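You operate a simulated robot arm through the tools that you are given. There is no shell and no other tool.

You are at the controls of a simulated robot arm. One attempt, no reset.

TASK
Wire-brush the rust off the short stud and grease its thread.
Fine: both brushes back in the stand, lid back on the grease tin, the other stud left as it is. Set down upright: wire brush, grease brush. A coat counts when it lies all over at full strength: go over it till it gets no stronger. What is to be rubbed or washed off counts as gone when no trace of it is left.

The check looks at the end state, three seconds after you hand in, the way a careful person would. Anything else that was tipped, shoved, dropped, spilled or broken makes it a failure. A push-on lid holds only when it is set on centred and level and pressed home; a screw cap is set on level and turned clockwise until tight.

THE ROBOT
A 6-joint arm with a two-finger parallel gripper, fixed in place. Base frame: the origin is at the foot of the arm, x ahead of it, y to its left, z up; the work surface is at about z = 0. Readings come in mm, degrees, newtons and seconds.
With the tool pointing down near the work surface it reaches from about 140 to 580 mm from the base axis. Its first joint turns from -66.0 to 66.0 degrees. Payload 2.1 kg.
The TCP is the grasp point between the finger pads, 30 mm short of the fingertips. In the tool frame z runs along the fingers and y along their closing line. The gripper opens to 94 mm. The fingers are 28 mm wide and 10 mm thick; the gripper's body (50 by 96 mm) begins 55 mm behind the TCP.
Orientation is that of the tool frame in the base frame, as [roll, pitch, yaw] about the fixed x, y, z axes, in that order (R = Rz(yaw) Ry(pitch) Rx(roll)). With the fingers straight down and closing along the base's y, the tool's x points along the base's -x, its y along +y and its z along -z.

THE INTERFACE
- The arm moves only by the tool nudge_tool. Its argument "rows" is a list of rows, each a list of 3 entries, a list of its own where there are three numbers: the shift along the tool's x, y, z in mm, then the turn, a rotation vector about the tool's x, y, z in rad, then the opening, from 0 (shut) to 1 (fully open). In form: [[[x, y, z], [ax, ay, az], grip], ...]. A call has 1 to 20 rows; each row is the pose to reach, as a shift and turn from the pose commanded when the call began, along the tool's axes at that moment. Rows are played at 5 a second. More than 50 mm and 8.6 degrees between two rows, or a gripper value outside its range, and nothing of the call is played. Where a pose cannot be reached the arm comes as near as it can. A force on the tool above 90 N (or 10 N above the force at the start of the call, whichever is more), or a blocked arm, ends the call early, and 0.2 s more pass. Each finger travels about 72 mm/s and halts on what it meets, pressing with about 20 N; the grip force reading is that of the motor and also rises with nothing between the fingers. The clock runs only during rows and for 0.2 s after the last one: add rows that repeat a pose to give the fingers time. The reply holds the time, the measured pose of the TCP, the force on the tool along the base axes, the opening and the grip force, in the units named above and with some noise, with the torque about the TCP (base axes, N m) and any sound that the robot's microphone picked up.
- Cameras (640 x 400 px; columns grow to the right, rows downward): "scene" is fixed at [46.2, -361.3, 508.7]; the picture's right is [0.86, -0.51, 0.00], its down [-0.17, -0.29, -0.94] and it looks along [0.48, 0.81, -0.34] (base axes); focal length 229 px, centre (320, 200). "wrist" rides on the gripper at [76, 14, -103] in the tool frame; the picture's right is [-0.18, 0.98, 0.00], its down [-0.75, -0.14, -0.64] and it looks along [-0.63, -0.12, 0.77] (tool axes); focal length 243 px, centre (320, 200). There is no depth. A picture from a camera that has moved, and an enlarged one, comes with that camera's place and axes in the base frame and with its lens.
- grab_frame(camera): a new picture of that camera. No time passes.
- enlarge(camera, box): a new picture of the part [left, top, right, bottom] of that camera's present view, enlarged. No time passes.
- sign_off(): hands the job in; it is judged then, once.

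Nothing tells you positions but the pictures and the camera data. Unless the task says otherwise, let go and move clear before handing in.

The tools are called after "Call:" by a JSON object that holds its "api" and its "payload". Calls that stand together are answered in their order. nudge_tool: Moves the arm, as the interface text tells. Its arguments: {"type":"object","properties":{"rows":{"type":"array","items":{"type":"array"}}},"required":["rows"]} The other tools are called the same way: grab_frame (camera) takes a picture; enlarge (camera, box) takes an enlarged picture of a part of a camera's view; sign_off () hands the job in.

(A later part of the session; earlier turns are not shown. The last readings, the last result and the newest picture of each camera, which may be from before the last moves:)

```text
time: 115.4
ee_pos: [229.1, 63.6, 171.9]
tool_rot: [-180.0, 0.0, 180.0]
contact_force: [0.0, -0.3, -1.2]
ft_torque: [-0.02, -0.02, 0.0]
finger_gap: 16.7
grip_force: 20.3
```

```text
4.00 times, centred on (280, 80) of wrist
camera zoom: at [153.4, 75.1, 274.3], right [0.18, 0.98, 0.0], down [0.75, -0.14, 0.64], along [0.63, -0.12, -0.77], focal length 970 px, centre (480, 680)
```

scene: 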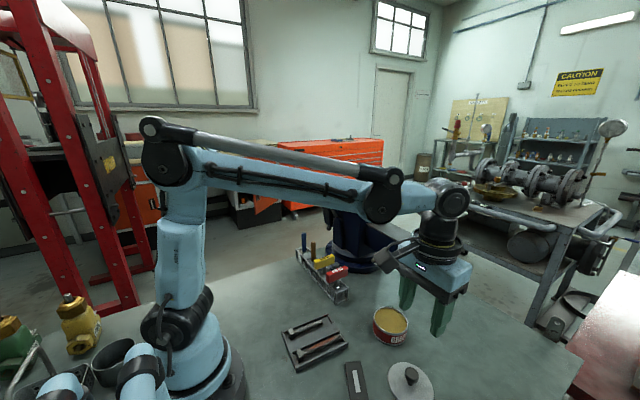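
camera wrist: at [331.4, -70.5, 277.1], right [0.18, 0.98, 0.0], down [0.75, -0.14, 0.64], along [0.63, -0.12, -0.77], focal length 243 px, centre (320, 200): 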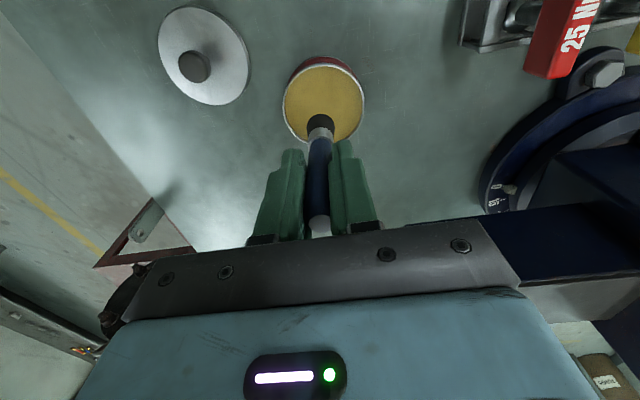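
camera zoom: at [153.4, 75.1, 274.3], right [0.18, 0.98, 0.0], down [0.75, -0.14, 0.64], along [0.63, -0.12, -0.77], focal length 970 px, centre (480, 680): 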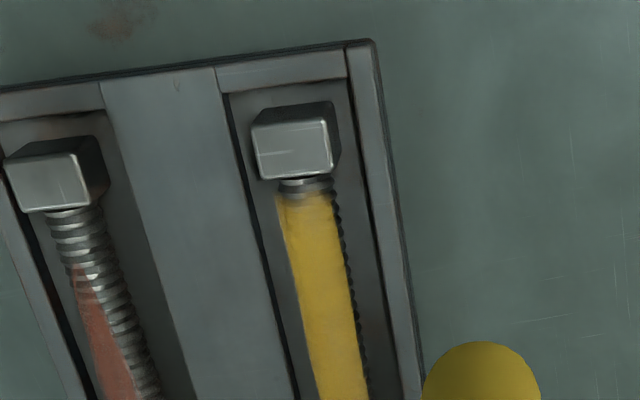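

Call:
{"api": "enlarge", "payload": {"camera": "wrist", "box": [285, 55, 325, 95]}}

Call:
{"api": "enlarge", "payload": {"camera": "scene", "box": [290, 318, 310, 338]}}

Call:
{"api": "enlarge", "payload": {"camera": "scene", "box": [308, 312, 332, 332]}}

Call:
{"api": "enlarge", "payload": {"camera": "wrist", "box": [290, 90, 350, 150]}}

```text
10.00 times, centred on (305, 75) of wrist
camera zoom: at [153.4, 75.1, 274.3], right [0.18, 0.98, 0.0], down [0.75, -0.14, 0.64], along [0.63, -0.12, -0.77], focal length 2426 px, centre (470, 1450)
```

zoom: 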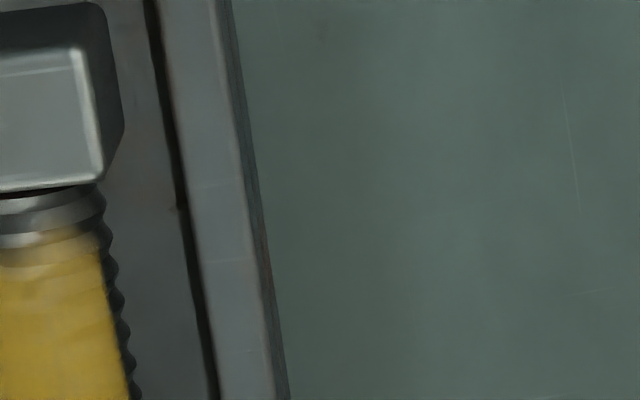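

```text
16.00 times, centred on (300, 328) of scene
camera zoom: at [46.2, -361.3, 508.7], right [0.86, -0.51, 0.0], down [-0.17, -0.29, -0.94], along [0.48, 0.81, -0.34], focal length 3665 px, centre (640, -1848)
```

zoom: 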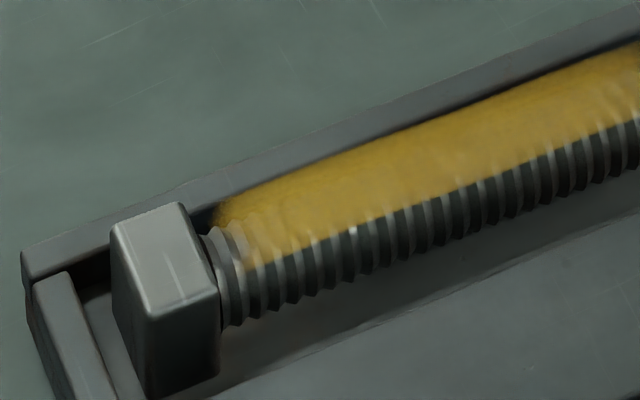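

```text
16.00 times, centred on (320, 322) of scene
camera zoom: at [46.2, -361.3, 508.7], right [0.86, -0.51, 0.0], down [-0.17, -0.29, -0.94], along [0.48, 0.81, -0.34], focal length 3665 px, centre (320, -1752)
```

zoom: 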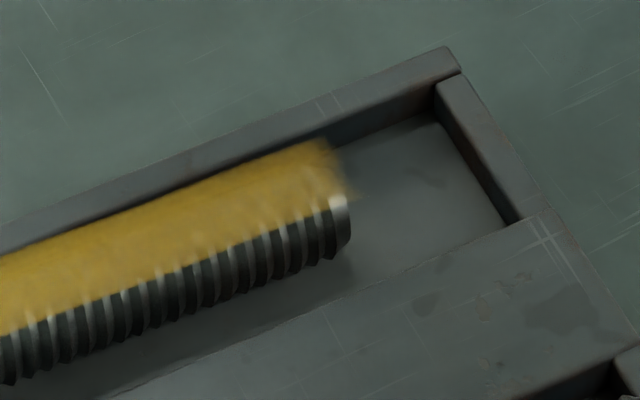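

```text
6.67 times, centred on (320, 120) of wrist
camera zoom: at [153.4, 75.1, 274.3], right [0.18, 0.98, 0.0], down [0.75, -0.14, 0.64], along [0.63, -0.12, -0.77], focal length 1618 px, centre (320, 733)
```

zoom: 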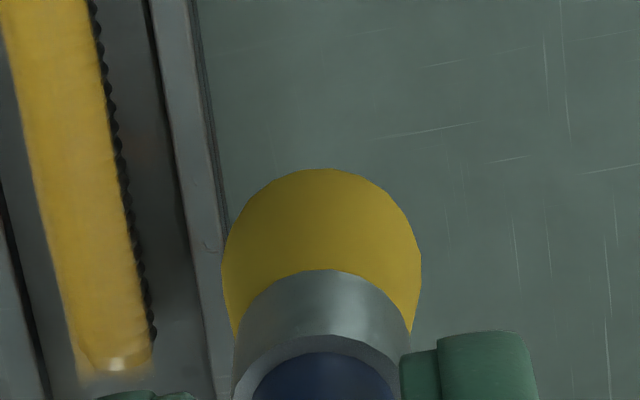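

The middle is at full strength and only the ends are slightly faded. I'll do short one-way strokes at the head end, pressing only while moving toward the tail so the stud isn't pushed.

Call:
{"api": "nudge_tool", "payload": {"rows": [[[7, -14, 25], [0, 0, 0], 0], [[14, -28, 50], [0, 0, 0], 0], [[20, -40.8, 66], [0, 0, 0], 0], [[20, -40.8, 70.8], [0, 0, 0], 0], [[14, -41, 70.8], [0, 0, 0], 0], [[8, -41.5, 70.8], [0, 0, 0], 0], [[8, -41.5, 67], [0, 0, 0], 0], [[20, -40, 67], [0, 0, 0], 0], [[20, -38.5, 71.1], [0, 0, 0], 0], [[14, -39, 71.1], [0, 0, 0], 0], [[8, -39.5, 71.1], [0, 0, 0], 0], [[8, -41.5, 67], [0, 0, 0], 0], [[20, -43, 67], [0, 0, 0], 0], [[20, -43, 71.3], [0, 0, 0], 0], [[14, -43.5, 71.3], [0, 0, 0], 0], [[8, -44, 71.3], [0, 0, 0], 0], [[8, -41.5, 67], [0, 0, 0], 0], [[20, -41, 67], [0, 0, 0], 0], [[20, -41, 71.5], [0, 0, 0], 0], [[20, -41, 71.5], [0, 0, 0], 0]]}}

Call:
{"api": "enlarge", "payload": {"camera": "scene", "box": [285, 300, 345, 350]}}

```text
time: 119.6
ee_pos: [211.6, 21.6, 100.2]
tool_rot: [-180.0, 0.1, -180.0]
contact_force: [-0.8, 0.1, 14.5]
ft_torque: [0.02, -0.09, -0.03]
finger_gap: 16.7
grip_force: 19.8
```

```text
8.00 times, centred on (315, 325) of scene
camera zoom: at [46.2, -361.3, 508.7], right [0.86, -0.51, 0.0], down [-0.17, -0.29, -0.94], along [0.48, 0.81, -0.34], focal length 1832 px, centre (360, -800)
```

zoom: 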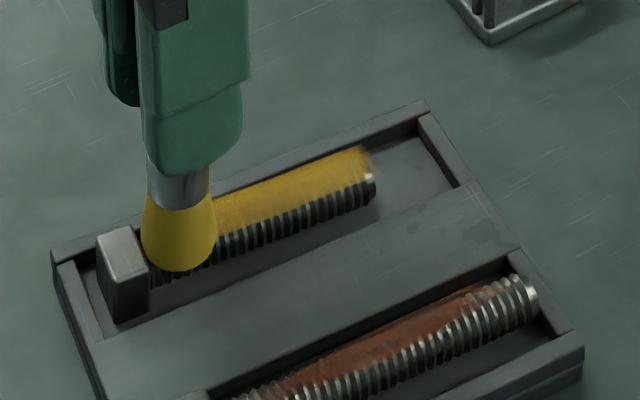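

Call:
{"api": "nudge_tool", "payload": {"rows": [[[-8, -0.6, 0], [0, 0, 0], 0], [[-16, -1.1, 0], [0, 0, 0], 0], [[-24, -1.7, 0], [0, 0, 0], 0], [[-32, -2.2, 0], [0, 0, 0], 0], [[-40, -2.8, 0], [0, 0, 0], 0], [[-48, -3.4, 0], [0, 0, 0], 0], [[-56, -3.9, 0], [0, 0, 0], 0], [[-62, -4.3, 0], [0, 0, 0], 0], [[-62, -4.3, -4], [0, 0, 0], 0], [[-50, -2, -4], [0, 0, 0], 0], [[-50, -1.5, 0.3], [0, 0, 0], 0], [[-56, -2, 0.3], [0, 0, 0], 0], [[-62, -2.4, 0.3], [0, 0, 0], 0], [[-62, -2.4, -4], [0, 0, 0], 0], [[-50, -5, -4], [0, 0, 0], 0], [[-50, -5.5, 0.3], [0, 0, 0], 0], [[-56, -6, 0.3], [0, 0, 0], 0], [[-62, -6.4, 0.3], [0, 0, 0], 0], [[-62, -5, -20], [0, 0, 0], 0], [[-45, 20, -50], [0, 0, 0], 0]]}}

Call:
{"api": "enlarge", "payload": {"camera": "scene", "box": [290, 318, 310, 338]}}

Call:
{"api": "enlarge", "payload": {"camera": "scene", "box": [308, 312, 332, 332]}}

Call:
{"api": "enlarge", "payload": {"camera": "wrist", "box": [240, 20, 340, 120]}}

```text
time: 123.8
ee_pos: [258.4, 42.0, 150.1]
tool_rot: [-179.9, 0.1, -179.9]
contact_force: [-0.8, 0.6, 0.0]
ft_torque: [-0.02, -0.03, -0.02]
finger_gap: 16.8
grip_force: 20.1
```

```text
16.00 times, centred on (300, 328) of scene
camera zoom: at [46.2, -361.3, 508.7], right [0.86, -0.51, 0.0], down [-0.17, -0.29, -0.94], along [0.48, 0.81, -0.34], focal length 3665 px, centre (640, -1848)
```

zoom: 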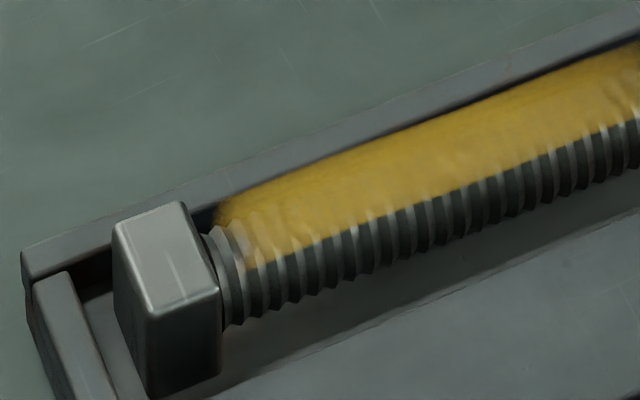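

```text
16.00 times, centred on (320, 322) of scene
camera zoom: at [46.2, -361.3, 508.7], right [0.86, -0.51, 0.0], down [-0.17, -0.29, -0.94], along [0.48, 0.81, -0.34], focal length 3665 px, centre (320, -1752)
```

zoom: 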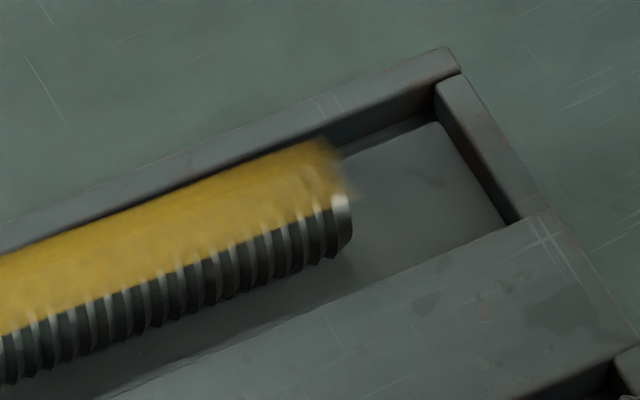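

```text
4.00 times, centred on (290, 70) of wrist
camera zoom: at [181.5, 54.1, 251.9], right [0.18, 0.98, 0.0], down [0.75, -0.14, 0.64], along [0.63, -0.12, -0.77], focal length 970 px, centre (440, 720)
```

zoom: 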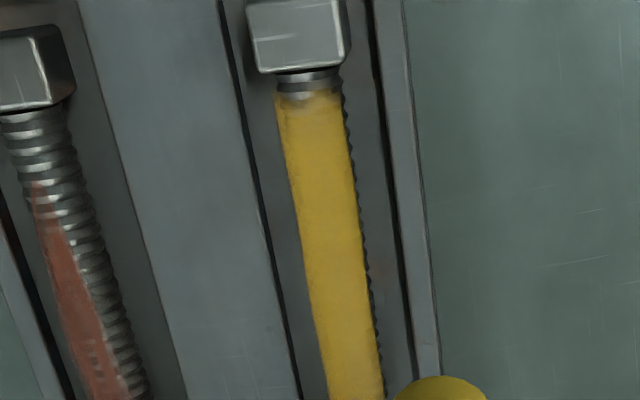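

The coat looks uniform, and the end fades no longer change between passes, so it is at full strength. Next I'll return the grease brush to above its slot.

Call:
{"api": "nudge_tool", "payload": {"rows": [[[0, 0, -35], [0, 0, 0], 0], [[0, 0, -75], [0, 0, 0], 0], [[-15, 35, -75], [0, 0, 0], 0], [[-32, 75, -75], [0, 0, 0], 0], [[-50, 115, -75], [0, 0, 0], 0], [[-68, 155, -75], [0, 0, 0], 0], [[-86, 195, -75], [0, 0, 0], 0], [[-102, 230, -75], [0, 0, 0], 0], [[-111.9, 251.3, -75], [0, 0, 0], 0], [[-111.9, 251.3, -75], [0, 0, 0], 0], [[-111.9, 251.3, -40], [0, 0, 0], 0], [[-111.9, 251.3, -5], [0, 0, 0], 0], [[-111.9, 251.3, -5], [0, 0, 0], 0]]}}

Call:
{"api": "enlarge", "payload": {"camera": "wrist", "box": [220, 50, 420, 240]}}

Call:
{"api": "enlarge", "payload": {"camera": "scene", "box": [280, 190, 350, 270]}}

```text
time: 126.6
ee_pos: [370.0, 295.2, 154.6]
tool_rot: [180.0, 0.1, -180.0]
contact_force: [0.3, -0.5, -1.1]
ft_torque: [0.02, -0.02, 0.01]
finger_gap: 16.6
grip_force: 19.8
```

```text
2.11 times, centred on (320, 145) of wrist
camera zoom: at [292.9, 307.4, 257.2], right [0.18, 0.98, 0.0], down [0.75, -0.14, 0.64], along [0.63, -0.12, -0.77], focal length 511 px, centre (320, 316)
```

zoom: 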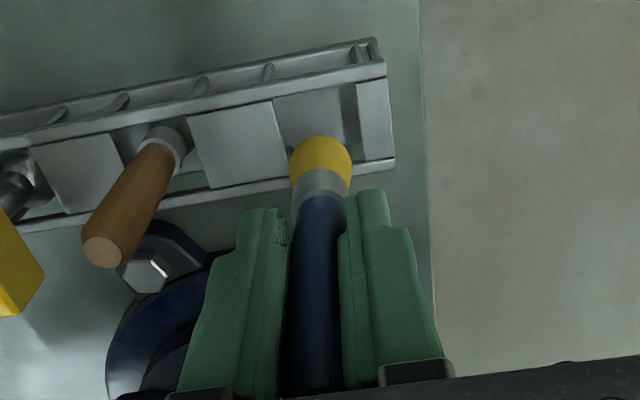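

```text
5.00 times, centred on (315, 230) of scene
camera zoom: at [46.2, -361.3, 508.7], right [0.86, -0.51, 0.0], down [-0.17, -0.29, -0.94], along [0.48, 0.81, -0.34], focal length 1145 px, centre (345, 50)
```

zoom: 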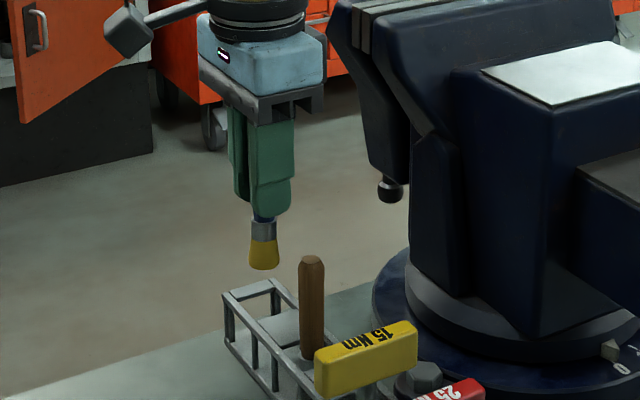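

Call:
{"api": "nudge_tool", "payload": {"rows": [[[2.3, 0, 5], [0, 0, 0], 0], [[2.3, 0, 15], [0, 0, 0], 0], [[2.3, 0, 28], [0, 0, 0], 0], [[2.3, 0, 40], [0, 0, 0], 0], [[2.3, 0, 52], [0, 0, 0], 0], [[2.3, 0, 60], [0, 0, 0], 0], [[2.3, 0, 60], [0, 0, 0], 0]]}}

Call:
{"api": "enlarge", "payload": {"camera": "wrist", "box": [220, 50, 420, 240]}}

Call:
{"api": "enlarge", "payload": {"camera": "scene", "box": [280, 190, 350, 270]}}

```text
time: 128.2
ee_pos: [364.8, 294.2, 93.8]
tool_rot: [-179.9, 0.1, 180.0]
contact_force: [-0.3, -0.5, -0.3]
ft_torque: [0.0, 0.01, -0.02]
finger_gap: 17.2
grip_force: 20.0
```

```text
2.11 times, centred on (320, 145) of wrist
camera zoom: at [289.4, 306.2, 197.0], right [0.18, 0.98, 0.0], down [0.75, -0.14, 0.64], along [0.63, -0.12, -0.77], focal length 511 px, centre (320, 316)
```

zoom: 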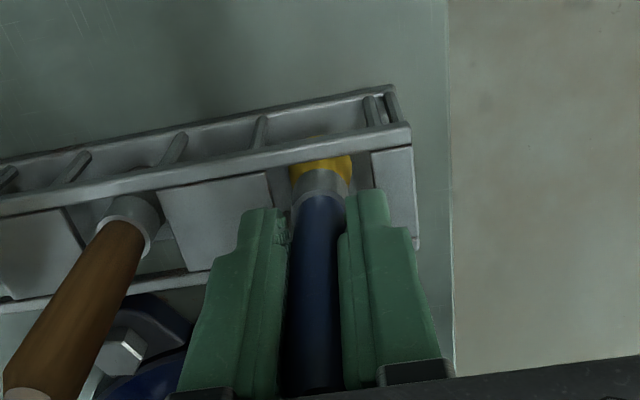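

```text
5.00 times, centred on (315, 230) of scene
camera zoom: at [46.2, -361.3, 508.7], right [0.86, -0.51, 0.0], down [-0.17, -0.29, -0.94], along [0.48, 0.81, -0.34], focal length 1145 px, centre (345, 50)
```

zoom: 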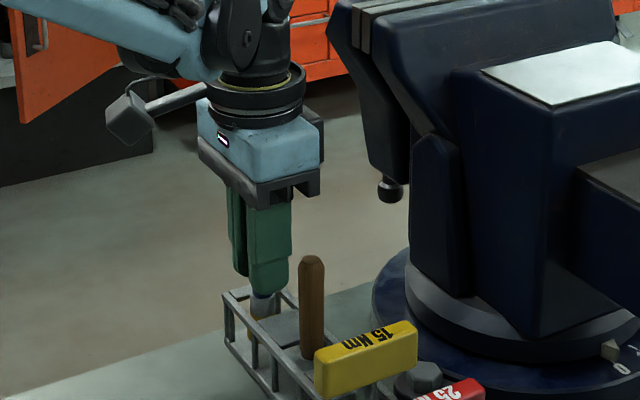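

Call:
{"api": "nudge_tool", "payload": {"rows": [[[-1, 0, 2], [0, 0, 0], 0], [[-1, 0, 4], [0, 0, 0], 0], [[-1, 0, 6], [0, 0, 0], 0], [[-1, 0, 6], [0, 0, 0], 0]]}}

```text
time: 129.2
ee_pos: [367.1, 294.6, 88.6]
tool_rot: [180.0, 0.1, 180.0]
contact_force: [-0.6, -0.5, 0.1]
ft_torque: [-0.02, 0.01, -0.02]
finger_gap: 16.6
grip_force: 20.3
```

Call:
{"api": "nudge_tool", "payload": {"rows": [[[0, 0, 0.7], [0, 0, 0], 0], [[0, 0, 1.4], [0, 0, 0], 0], [[0, 0, 2.0], [0, 0, 0], 0], [[0, 0, 2.0], [0, 0, 0], 0]]}}

```text
time: 130.2
ee_pos: [366.0, 295.2, 86.5]
tool_rot: [-179.9, 0.1, 180.0]
contact_force: [0.1, -0.7, -0.6]
ft_torque: [0.02, -0.01, 0.0]
finger_gap: 16.5
grip_force: 20.0
```

Call:
{"api": "nudge_tool", "payload": {"rows": [[[0, 0, 0.6], [0, 0, 0], 0], [[0, 0, 1.2], [0, 0, 0], 0], [[0, 0, 1.2], [0, 0, 0], 0]]}}

Call:
{"api": "enlarge", "payload": {"camera": "wrist", "box": [260, 90, 400, 240]}}

Call:
{"api": "enlarge", "payload": {"camera": "scene", "box": [285, 230, 335, 280]}}

```text
time: 131.0
ee_pos: [365.2, 293.4, 85.0]
tool_rot: [-180.0, 0.1, -180.0]
contact_force: [0.5, 0.7, -0.3]
ft_torque: [0.0, -0.01, 0.01]
finger_gap: 16.9
grip_force: 20.4
```

```text
2.67 times, centred on (330, 165) of wrist
camera zoom: at [289.9, 306.5, 187.4], right [0.18, 0.98, 0.0], down [0.75, -0.14, 0.64], along [0.63, -0.12, -0.77], focal length 647 px, centre (293, 293)
```

zoom: 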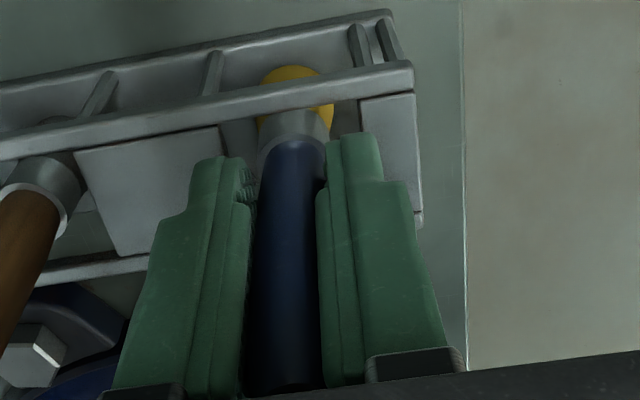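

```text
8.00 times, centred on (310, 255) of scene
camera zoom: at [46.2, -361.3, 508.7], right [0.86, -0.51, 0.0], down [-0.17, -0.29, -0.94], along [0.48, 0.81, -0.34], focal length 1832 px, centre (400, -240)
```

zoom: 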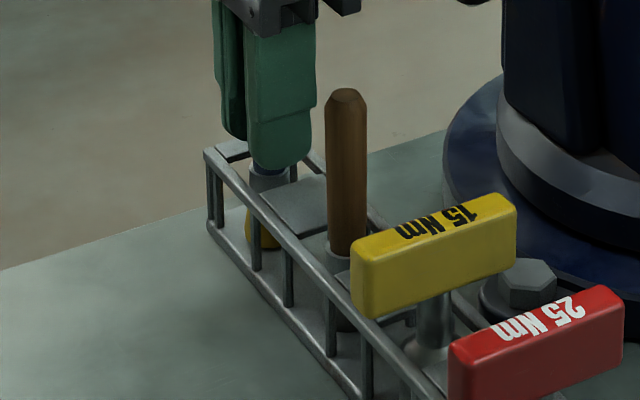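

Call:
{"api": "nudge_tool", "payload": {"rows": [[[0, 0, 0.5], [0, 0, 0], 0], [[0, 0, 1.0], [0, 0, 0], 0], [[0, 0, 1.0], [0, 0, 0], 0]]}}

```text
time: 131.8
ee_pos: [366.3, 293.4, 83.3]
tool_rot: [179.9, 0.2, -180.0]
contact_force: [0.2, -0.2, 3.7]
ft_torque: [-0.01, -0.05, 0.0]
finger_gap: 16.9
grip_force: 19.8
```

Contact is light at 3.7 N, so the brush is on the floor of the stand. I'll release and check.

Call:
{"api": "nudge_tool", "payload": {"rows": [[[0, 0, 0], [0, 0, 0], 0.22], [[0, 0, 0], [0, 0, 0], 0.35], [[0, 0, 0], [0, 0, 0], 0.4], [[0, 0, 0], [0, 0, 0], 0.4]]}}

Call:
{"api": "enlarge", "payload": {"camera": "wrist", "box": [240, 90, 400, 240]}}

Call:
{"api": "enlarge", "payload": {"camera": "scene", "box": [285, 230, 335, 280]}}

```text
time: 132.8
ee_pos: [366.5, 292.7, 83.6]
tool_rot: [180.0, 0.1, 180.0]
contact_force: [-0.7, 0.0, 0.6]
ft_torque: [-0.03, -0.01, 0.0]
finger_gap: 37.8
grip_force: 0.0
```

```text
2.67 times, centred on (320, 165) of wrist
camera zoom: at [289.8, 306.4, 186.4], right [0.18, 0.98, 0.0], down [0.75, -0.14, 0.64], along [0.63, -0.12, -0.77], focal length 647 px, centre (320, 293)
```

zoom: 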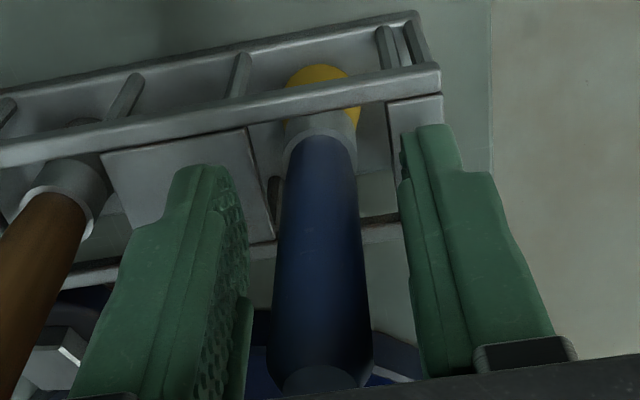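

```text
8.00 times, centred on (310, 255) of scene
camera zoom: at [46.2, -361.3, 508.7], right [0.86, -0.51, 0.0], down [-0.17, -0.29, -0.94], along [0.48, 0.81, -0.34], focal length 1832 px, centre (400, -240)
```

zoom: 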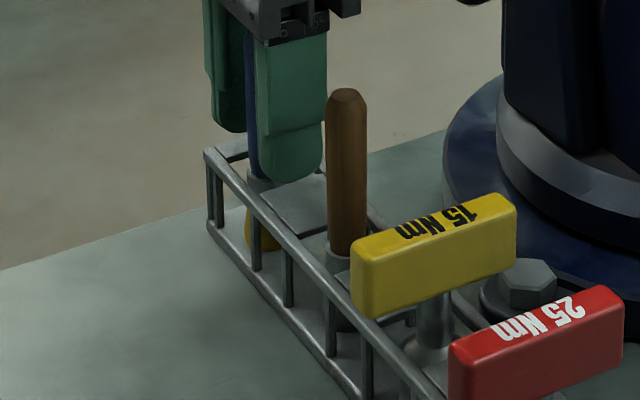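

The brush stands upright in its slot. I'll rise and go back to the lid.

Call:
{"api": "nudge_tool", "payload": {"rows": [[[0, 0, -30], [0, 0, 0], 0.4], [[0, 0, -75], [0, 0, 0], 0.4], [[0, 0, -120], [0, 0, 0], 0.4], [[0, 0, -120], [0, 0, 0], 0.4], [[2, -45, -120], [0, 0, 0], 0.45], [[4, -90, -120], [0, 0, 0], 0.5], [[6, -135, -120], [0, 0, 0], 0.55], [[8, -180, -120], [0, 0, 0], 0.55], [[9, -225, -120], [0, 0, 0], 0.55], [[10, -270, -120], [0, 0, 0], 0.55], [[11, -315, -120], [0, 0, 0], 0.55], [[12, -360, -120], [0, 0, 0], 0.55], [[13, -405, -120], [0, 0, 0], 0.55], [[14, -450, -120], [0, 0, 0], 0.55], [[15.6, -483.6, -120], [0, 0, 0], 0.55], [[15.6, -483.6, -85], [0, 0, 0], 0.55], [[15.6, -483.6, -50], [0, 0, 0], 0.55], [[15.6, -483.6, -20], [0, 0, 0], 0.55], [[15.6, -483.6, -20], [0, 0, 0], 0.55]]}}

Call:
{"api": "grab_frame", "payload": {"camera": "wrist"}}

Call:
{"api": "enlarge", "payload": {"camera": "scene", "box": [280, 220, 440, 400]}}

Call:
{"api": "enlarge", "payload": {"camera": "scene", "box": [285, 225, 355, 305]}}

```text
time: 136.8
ee_pos: [352.3, -189.0, 103.4]
tool_rot: [-180.0, 0.1, -180.0]
contact_force: [0.0, -0.7, -0.3]
ft_torque: [0.01, -0.02, 0.02]
finger_gap: 51.8
grip_force: 0.0
```

```text
taken
camera wrist: at [275.3, -176.9, 206.9], right [0.18, 0.98, 0.0], down [0.75, -0.14, 0.64], along [0.63, -0.12, -0.77], focal length 243 px, centre (320, 200)
```

wrist: 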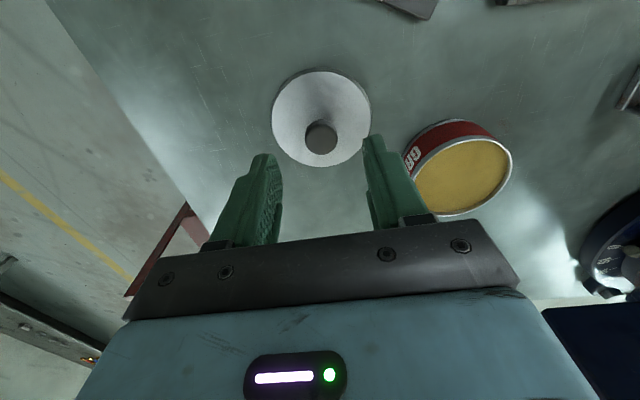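

```text
2.22 times, centred on (360, 310) of scene
camera zoom: at [46.2, -361.3, 508.7], right [0.86, -0.51, 0.0], down [-0.17, -0.29, -0.94], along [0.48, 0.81, -0.34], focal length 509 px, centre (231, -44)
```

zoom: 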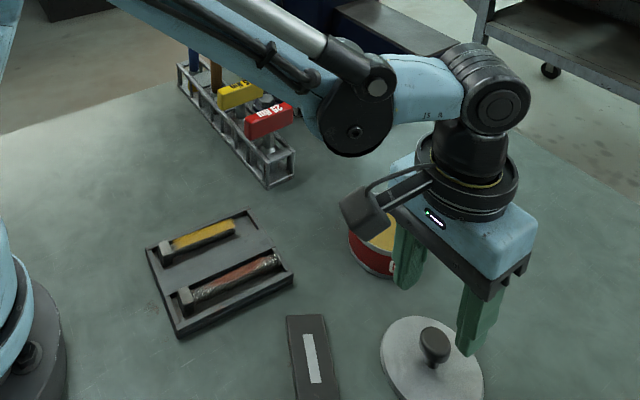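

```text
5.00 times, centred on (320, 265) of scene
camera zoom: at [46.2, -361.3, 508.7], right [0.86, -0.51, 0.0], down [-0.17, -0.29, -0.94], along [0.48, 0.81, -0.34], focal length 1145 px, centre (320, -125)
```

zoom: 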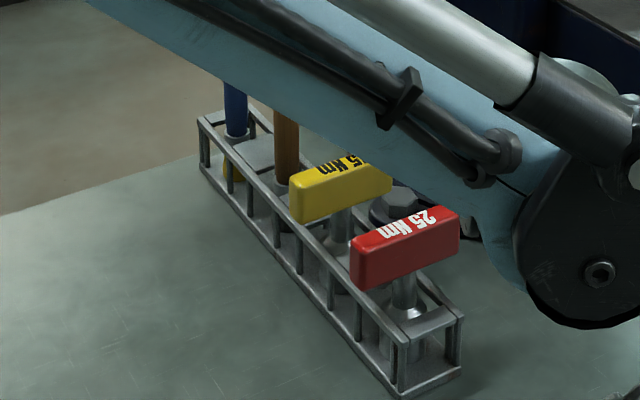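

The lid knob is centred between the fingers. I'll descend and grip it low for a firm hold.

Call:
{"api": "nudge_tool", "payload": {"rows": [[[0, 0, 20], [0, 0, 0], 0.55], [[0, 0, 40], [0, 0, 0], 0.55], [[0, 0, 52], [0, 0, 0], 0.55], [[0, 0, 57], [0, 0, 0], 0.55], [[0, 0, 57], [0, 0, 0], 0.55]]}}

Call:
{"api": "grab_frame", "payload": {"camera": "wrist"}}

Call:
{"api": "enlarge", "payload": {"camera": "scene", "box": [360, 320, 450, 400]}}

```text
time: 138.0
ee_pos: [351.8, -190.4, 47.8]
tool_rot: [-180.0, 0.1, -179.9]
contact_force: [-0.1, -0.4, 0.3]
ft_torque: [0.0, 0.0, 0.02]
finger_gap: 51.4
grip_force: 0.0
```

```text
taken
camera wrist: at [275.1, -177.6, 149.8], right [0.18, 0.98, 0.0], down [0.75, -0.14, 0.64], along [0.63, -0.12, -0.77], focal length 243 px, centre (320, 200)
```

wrist: 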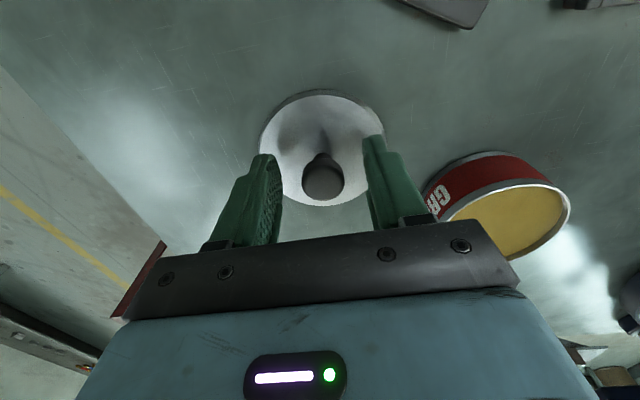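

```text
5.00 times, centred on (405, 360) of scene
camera zoom: at [46.2, -361.3, 508.7], right [0.86, -0.51, 0.0], down [-0.17, -0.29, -0.94], along [0.48, 0.81, -0.34], focal length 1145 px, centre (-105, -600)
```

zoom: 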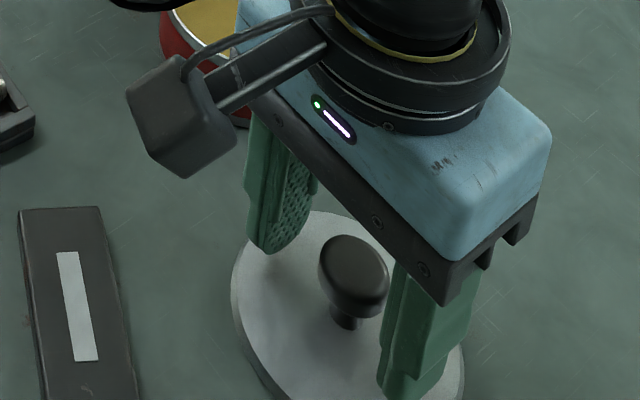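

Call:
{"api": "nudge_tool", "payload": {"rows": [[[0, 0, 1], [0, 0, 0], 0.4], [[0, 0, 1], [0, 0, 0], 0.2], [[0, 0, 1], [0, 0, 0], 0], [[0, 0, 1], [0, 0, 0], 0], [[0, 0, 1], [0, 0, 0], 0]]}}

```text
time: 139.2
ee_pos: [351.5, -190.0, 46.8]
tool_rot: [-180.0, 0.1, -180.0]
contact_force: [-0.5, 0.6, 1.8]
ft_torque: [-0.01, 0.02, 0.01]
finger_gap: 24.3
grip_force: 20.0
```

The lid is gripped. I'll lift it and carry it back over the tin.

Call:
{"api": "nudge_tool", "payload": {"rows": [[[0, 0, -10], [0, 0, 0], 0], [[0, 0, -40], [0, 0, 0], 0], [[0, 0, -75], [0, 0, 0], 0], [[0, 0, -100], [0, 0, 0], 0], [[-12, 22, -100], [0, 0, 0], 0], [[-27, 50, -100], [0, 0, 0], 0], [[-42, 79, -100], [0, 0, 0], 0], [[-57.5, 108, -100], [0, 0, 0], 0], [[-57.5, 108, -100], [0, 0, 0], 0], [[-57.5, 108, -75], [0, 0, 0], 0], [[-57.5, 108, -60], [0, 0, 0], 0], [[-57.5, 108, -60], [0, 0, 0], 0]]}}

Call:
{"api": "grab_frame", "payload": {"camera": "wrist"}}

Call:
{"api": "enlarge", "payload": {"camera": "scene", "box": [355, 270, 425, 350]}}

```text
time: 141.8
ee_pos: [409.0, -81.9, 105.6]
tool_rot: [180.0, 0.1, 179.9]
contact_force: [-0.2, -0.8, -0.1]
ft_torque: [-0.01, 0.01, -0.01]
finger_gap: 24.3
grip_force: 19.8
```

```text
taken
camera wrist: at [332.4, -69.4, 209.0], right [0.18, 0.98, 0.0], down [0.75, -0.14, 0.64], along [0.63, -0.12, -0.77], focal length 243 px, centre (320, 200)
```

wrist: 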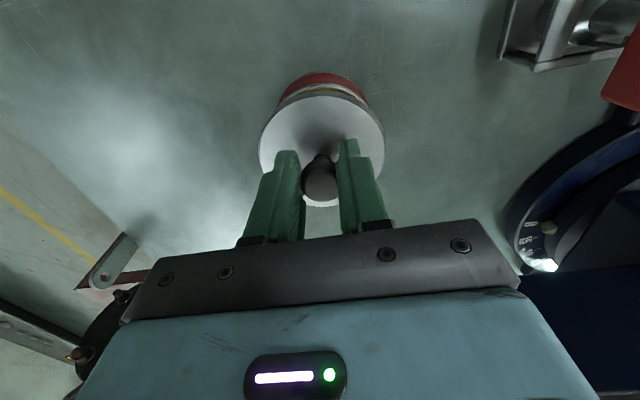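

```text
5.00 times, centred on (390, 310) of scene
camera zoom: at [46.2, -361.3, 508.7], right [0.86, -0.51, 0.0], down [-0.17, -0.29, -0.94], along [0.48, 0.81, -0.34], focal length 1145 px, centre (-30, -350)
```

zoom: 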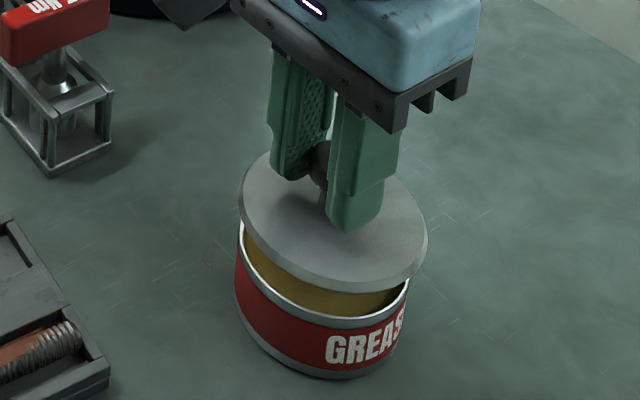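

Pose matches the original seat within about 1 mm. I'll lower to just above the rim and check centring.

Call:
{"api": "nudge_tool", "payload": {"rows": [[[0, 0, 6], [0, 0, 0], 0], [[0, 0, 12], [0, 0, 0], 0], [[0, 0, 15], [0, 0, 0], 0], [[0, 0, 15], [0, 0, 0], 0]]}}

Call:
{"api": "enlarge", "payload": {"camera": "wrist", "box": [240, 60, 400, 220]}}

Call:
{"api": "enlarge", "payload": {"camera": "scene", "box": [360, 290, 420, 350]}}

```text
time: 142.8
ee_pos: [408.4, -81.5, 91.5]
tool_rot: [-180.0, 0.1, -180.0]
contact_force: [-0.1, 0.1, -0.6]
ft_torque: [0.0, -0.01, 0.0]
finger_gap: 24.4
grip_force: 20.1
```

```text
2.50 times, centred on (320, 140) of wrist
camera zoom: at [332.2, -69.0, 193.9], right [0.18, 0.98, 0.0], down [0.75, -0.14, 0.64], along [0.63, -0.12, -0.77], focal length 606 px, centre (320, 350)
```

zoom: 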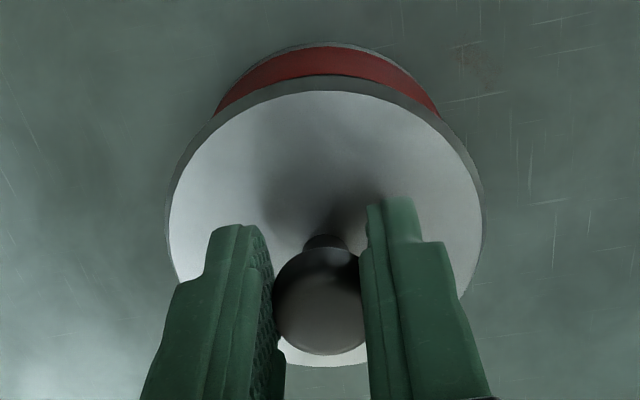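

```text
6.67 times, centred on (390, 320) of scene
camera zoom: at [46.2, -361.3, 508.7], right [0.86, -0.51, 0.0], down [-0.17, -0.29, -0.94], along [0.48, 0.81, -0.34], focal length 1527 px, centre (-147, -600)
```

zoom: 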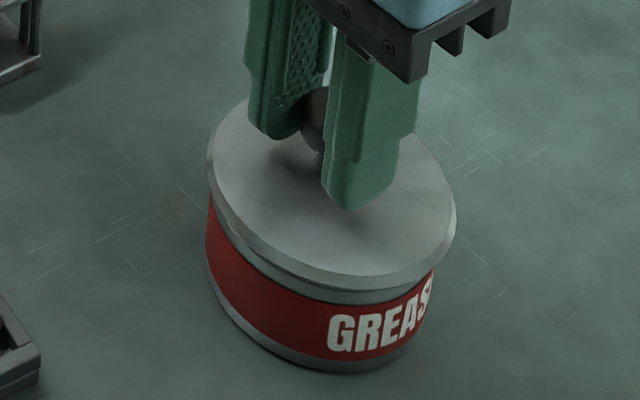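

Call:
{"api": "nudge_tool", "payload": {"rows": [[[0.8, 0, 1.5], [0, 0, 0], 0], [[0.8, 0, 3], [0, 0, 0], 0], [[0.8, 0, 4], [0, 0, 0], 0], [[0.8, 0, 5], [0, 0, 0], 0]]}}

Call:
{"api": "enlarge", "payload": {"camera": "scene", "box": [360, 290, 420, 350]}}

```text
time: 143.8
ee_pos: [407.0, -83.2, 87.0]
tool_rot: [-179.9, 0.1, 180.0]
contact_force: [0.5, 0.3, -0.6]
ft_torque: [0.01, -0.03, 0.0]
finger_gap: 24.1
grip_force: 20.0
```

```text
6.67 times, centred on (390, 320) of scene
camera zoom: at [46.2, -361.3, 508.7], right [0.86, -0.51, 0.0], down [-0.17, -0.29, -0.94], along [0.48, 0.81, -0.34], focal length 1527 px, centre (-147, -600)
```

zoom: 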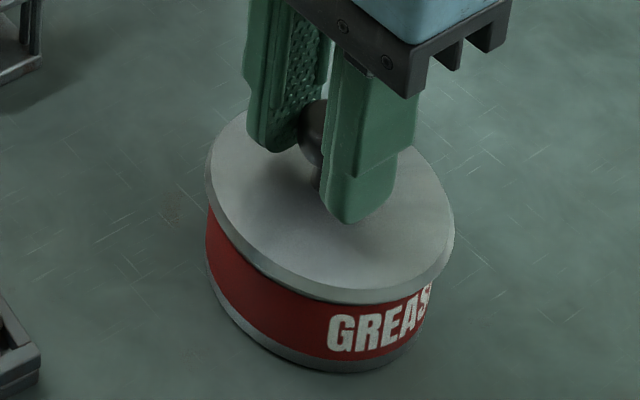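

Call:
{"api": "nudge_tool", "payload": {"rows": [[[0, 0, 0.7], [0, 0, 0], 0], [[0, 0, 1.4], [0, 0, 0], 0], [[0, 0, 2.0], [0, 0, 0], 0], [[0, 0, 2.0], [0, 0, 0], 0]]}}

Call:
{"api": "enlarge", "payload": {"camera": "scene", "box": [360, 290, 420, 350]}}

```text
time: 144.8
ee_pos: [407.5, -82.8, 84.8]
tool_rot: [-180.0, 0.2, 180.0]
contact_force: [0.9, 2.8, 21.3]
ft_torque: [0.06, -0.21, 0.04]
finger_gap: 24.2
grip_force: 19.8
```

```text
6.67 times, centred on (390, 320) of scene
camera zoom: at [46.1, -361.3, 508.8], right [0.86, -0.51, 0.0], down [-0.17, -0.29, -0.94], along [0.48, 0.81, -0.34], focal length 1527 px, centre (-147, -600)
```

zoom: 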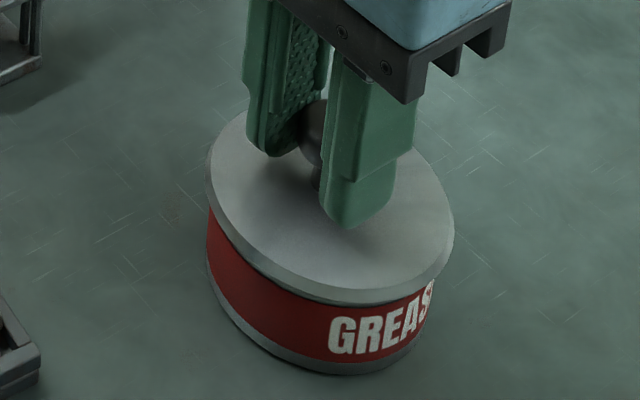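

Contact is at 21 N and it hasn't clicked yet. I'll press further, straight down.

Call:
{"api": "nudge_tool", "payload": {"rows": [[[0, 0, 0.8], [0, 0, 0], 0], [[0, 0, 1.6], [0, 0, 0], 0], [[0, 0, 2.4], [0, 0, 0], 0], [[0, 0, 3.0], [0, 0, 0], 0]]}}

Call:
{"api": "enlarge", "payload": {"camera": "scene", "box": [360, 290, 420, 350]}}

```text
time: 145.8
ee_pos: [407.7, -81.3, 82.0]
tool_rot: [-179.9, 0.1, 180.0]
contact_force: [1.2, -1.7, 21.9]
ft_torque: [-0.03, -0.18, -0.01]
finger_gap: 24.5
grip_force: 20.0
```

```text
6.67 times, centred on (390, 320) of scene
camera zoom: at [46.1, -361.3, 508.8], right [0.86, -0.51, 0.0], down [-0.17, -0.29, -0.94], along [0.48, 0.81, -0.34], focal length 1527 px, centre (-147, -600)
```

zoom: 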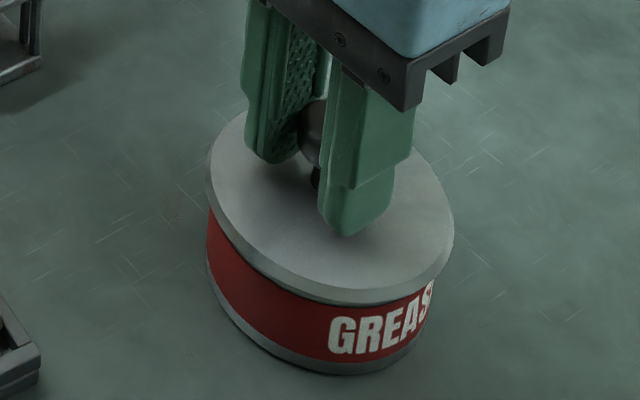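

Call:
{"api": "nudge_tool", "payload": {"rows": [[[0, 0, 0.8], [0, 0, 0], 0], [[0, 0, 1.6], [0, 0, 0], 0], [[0, 0, 2.4], [0, 0, 0], 0], [[0, 0, 3.2], [0, 0, 0], 0], [[0, 0, 4.0], [0, 0, 0], 0]]}}

Call:
{"api": "enlarge", "payload": {"camera": "scene", "box": [360, 290, 420, 350]}}

```text
time: 147.0
ee_pos: [407.9, -82.2, 77.7]
tool_rot: [-180.0, 0.2, -179.9]
contact_force: [4.7, -7.4, 32.1]
ft_torque: [-0.06, -0.3, -0.03]
finger_gap: 25.1
grip_force: 20.0
```

```text
6.67 times, centred on (390, 320) of scene
camera zoom: at [46.1, -361.3, 508.8], right [0.86, -0.51, 0.0], down [-0.17, -0.29, -0.94], along [0.48, 0.81, -0.34], focal length 1527 px, centre (-147, -600)
```

zoom: 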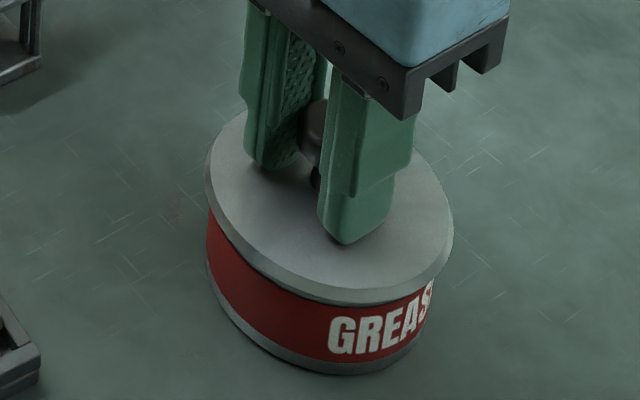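

The fingertips are now touching the lid slightly off-balance. For a centred push I'll release, close the fingers and press on top of the knob.

Call:
{"api": "nudge_tool", "payload": {"rows": [[[0, 0, -2.5], [0, 0, 0], 0], [[0, 0, -2.5], [0, 0, 0], 0.3], [[0, 0, -2.5], [0, 0, 0], 0.55], [[0, 0, -2.5], [0, 0, 0], 0.55], [[0, 0, -25], [0, 0, 0], 0.55], [[0, 0, -60], [0, 0, 0], 0.55], [[0, 0, -60], [0, 0, 0], 0.2], [[0, 0, -60], [0, 0, 0], 0], [[0, 0, -60], [0, 0, 0], 0], [[0, 0, -60], [0, 0, 0], 0]]}}

Call:
{"api": "enlarge", "payload": {"camera": "wrist", "box": [240, 50, 400, 210]}}

Call:
{"api": "enlarge", "payload": {"camera": "scene", "box": [350, 260, 430, 350]}}

Call:
{"api": "enlarge", "payload": {"camera": "scene", "box": [360, 290, 420, 350]}}

```text
time: 149.2
ee_pos: [409.6, -82.3, 135.2]
tool_rot: [-180.0, 0.1, 180.0]
contact_force: [-0.9, 1.0, -0.1]
ft_torque: [0.02, 0.01, -0.02]
finger_gap: 0.0
grip_force: 20.0
heard: snap
```

```text
2.50 times, centred on (320, 130) of wrist
camera zoom: at [333.1, -70.5, 237.8], right [0.18, 0.98, 0.0], down [0.75, -0.14, 0.64], along [0.63, -0.12, -0.77], focal length 606 px, centre (320, 375)
```

zoom: 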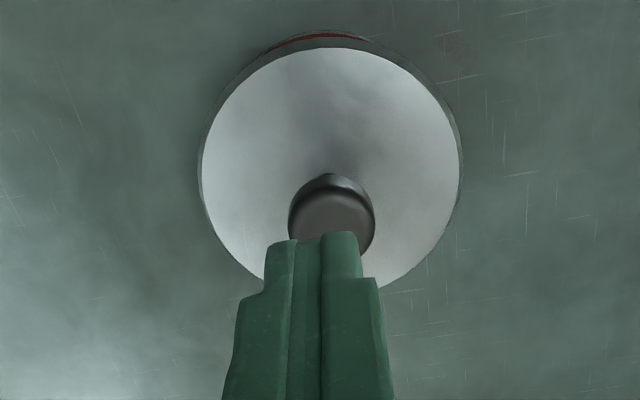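

```text
4.44 times, centred on (390, 305) of scene
camera zoom: at [46.2, -361.3, 508.7], right [0.86, -0.51, 0.0], down [-0.17, -0.29, -0.94], along [0.48, 0.81, -0.34], focal length 1018 px, centre (9, -267)
```

zoom: 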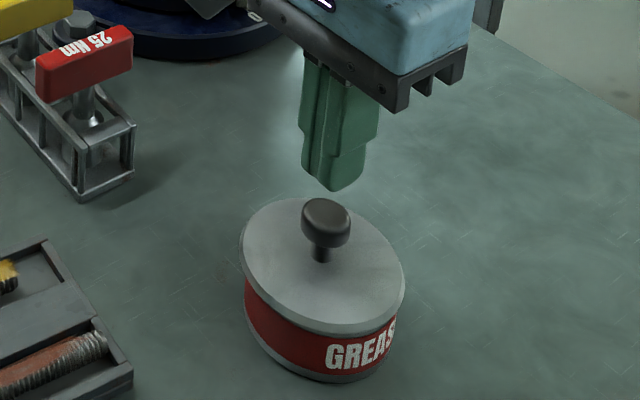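

```text
6.67 times, centred on (390, 320) of scene
camera zoom: at [46.2, -361.3, 508.7], right [0.86, -0.51, 0.0], down [-0.17, -0.29, -0.94], along [0.48, 0.81, -0.34], focal length 1527 px, centre (-147, -600)
```

zoom: 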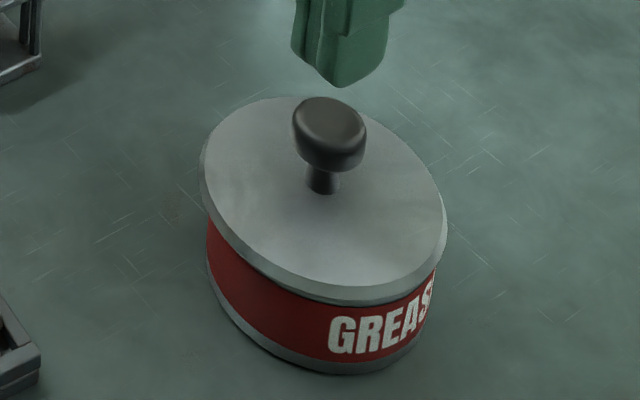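

A snap sounded during release and the lid now sits about 2 mm off-centre, so it isn't home. I'll regrip the knob, recentre it and press again.

Call:
{"api": "nudge_tool", "payload": {"rows": [[[0, 0, 0], [0, 0, 0], 0.3], [[0, 0, 0], [0, 0, 0], 0.55], [[0, 0, 0], [0, 0, 0], 0.55], [[0, 0, 20], [0, 0, 0], 0.55], [[0, 0, 40], [0, 0, 0], 0.55], [[0, 0, 50], [0, 0, 0], 0.55], [[0, 0, 50], [0, 0, 0], 0.55]]}}

Call:
{"api": "enlarge", "payload": {"camera": "wrist", "box": [240, 60, 400, 220]}}

Call:
{"api": "enlarge", "payload": {"camera": "scene", "box": [360, 290, 420, 350]}}

```text
time: 150.8
ee_pos: [409.4, -83.1, 87.0]
tool_rot: [-180.0, 0.0, -180.0]
contact_force: [-0.3, -0.2, -0.2]
ft_torque: [-0.01, -0.01, -0.01]
finger_gap: 51.7
grip_force: 0.0
```

```text
2.50 times, centred on (320, 140) of wrist
camera zoom: at [332.2, -69.7, 189.2], right [0.18, 0.98, 0.0], down [0.75, -0.14, 0.64], along [0.63, -0.12, -0.77], focal length 606 px, centre (320, 350)
```

zoom: 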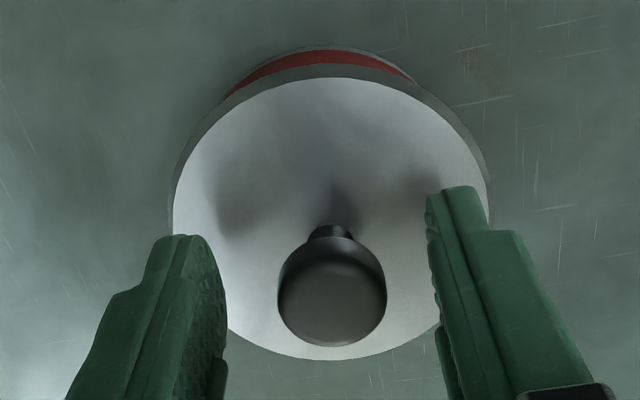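

```text
6.67 times, centred on (390, 320) of scene
camera zoom: at [46.2, -361.3, 508.7], right [0.86, -0.51, 0.0], down [-0.17, -0.29, -0.94], along [0.48, 0.81, -0.34], focal length 1527 px, centre (-147, -600)
```

zoom: 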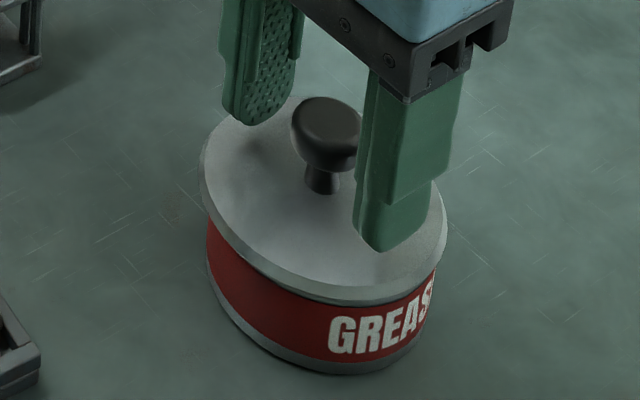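

Call:
{"api": "nudge_tool", "payload": {"rows": [[[2, 0.7, 1], [0, 0, 0], 0.5], [[2, 0.7, 1], [0, 0, 0], 0.3], [[2, 0.7, 1], [0, 0, 0], 0.1], [[2, 0.7, 1], [0, 0, 0], 0], [[2, 0.7, 1], [0, 0, 0], 0], [[2, 0.7, 1], [0, 0, 0], 0]]}}

Call:
{"api": "nudge_tool", "payload": {"rows": [[[0, 0, -2], [0, 0, 0], 0], [[0, 0, -4], [0, 0, 0], 0], [[-2.3, 0, -4], [0, 0, 0], 0], [[-2.3, 0, -4], [0, 0, 0], 0]]}}

Call:
{"api": "enlarge", "payload": {"camera": "wrist", "box": [240, 60, 400, 220]}}

Call:
{"api": "enlarge", "payload": {"camera": "scene", "box": [360, 290, 420, 350]}}

```text
time: 152.2
ee_pos: [406.8, -81.0, 86.7]
tool_rot: [-180.0, 0.1, 180.0]
contact_force: [0.6, 0.5, -0.3]
ft_torque: [0.02, -0.02, 0.01]
finger_gap: 24.3
grip_force: 20.4
heard: snap
```

```text
time: 153.2
ee_pos: [406.8, -80.8, 90.4]
tool_rot: [-180.0, 0.2, 179.9]
contact_force: [-0.5, 0.2, -0.5]
ft_torque: [0.02, -0.02, 0.0]
finger_gap: 24.5
grip_force: 20.1
```

```text
2.50 times, centred on (320, 140) of wrist
camera zoom: at [331.5, -69.2, 192.7], right [0.18, 0.98, 0.0], down [0.75, -0.14, 0.64], along [0.63, -0.12, -0.77], focal length 606 px, centre (320, 350)
```

zoom: 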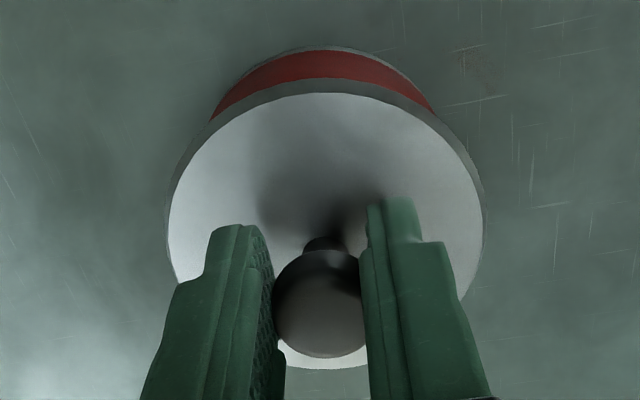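

```text
6.67 times, centred on (390, 320) of scene
camera zoom: at [46.2, -361.3, 508.7], right [0.86, -0.51, 0.0], down [-0.17, -0.29, -0.94], along [0.48, 0.81, -0.34], focal length 1527 px, centre (-147, -600)
```

zoom: 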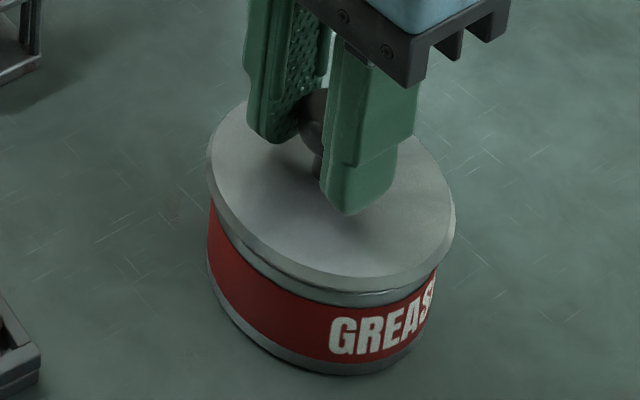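

Call:
{"api": "nudge_tool", "payload": {"rows": [[[0.6, 0, 1], [0, 0, 0], 0], [[0.6, 0, 2.5], [0, 0, 0], 0], [[0.6, 0, 4], [0, 0, 0], 0], [[0.6, 0, 4.5], [0, 0, 0], 0], [[0.6, 0, 4.5], [0, 0, 0], 0]]}}

Call:
{"api": "enlarge", "payload": {"camera": "scene", "box": [360, 290, 420, 350]}}

```text
time: 154.4
ee_pos: [407.7, -80.1, 86.7]
tool_rot: [180.0, 0.0, 180.0]
contact_force: [0.7, -0.3, -0.1]
ft_torque: [0.01, -0.03, 0.01]
finger_gap: 24.1
grip_force: 20.1
```

```text
6.67 times, centred on (390, 320) of scene
camera zoom: at [46.2, -361.3, 508.7], right [0.86, -0.51, 0.0], down [-0.17, -0.29, -0.94], along [0.48, 0.81, -0.34], focal length 1527 px, centre (-147, -600)
```

zoom: 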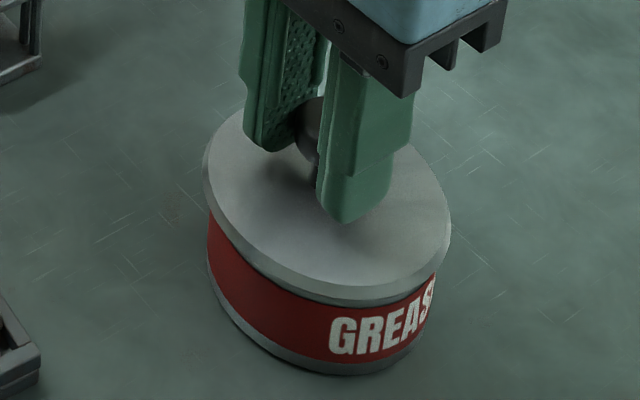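

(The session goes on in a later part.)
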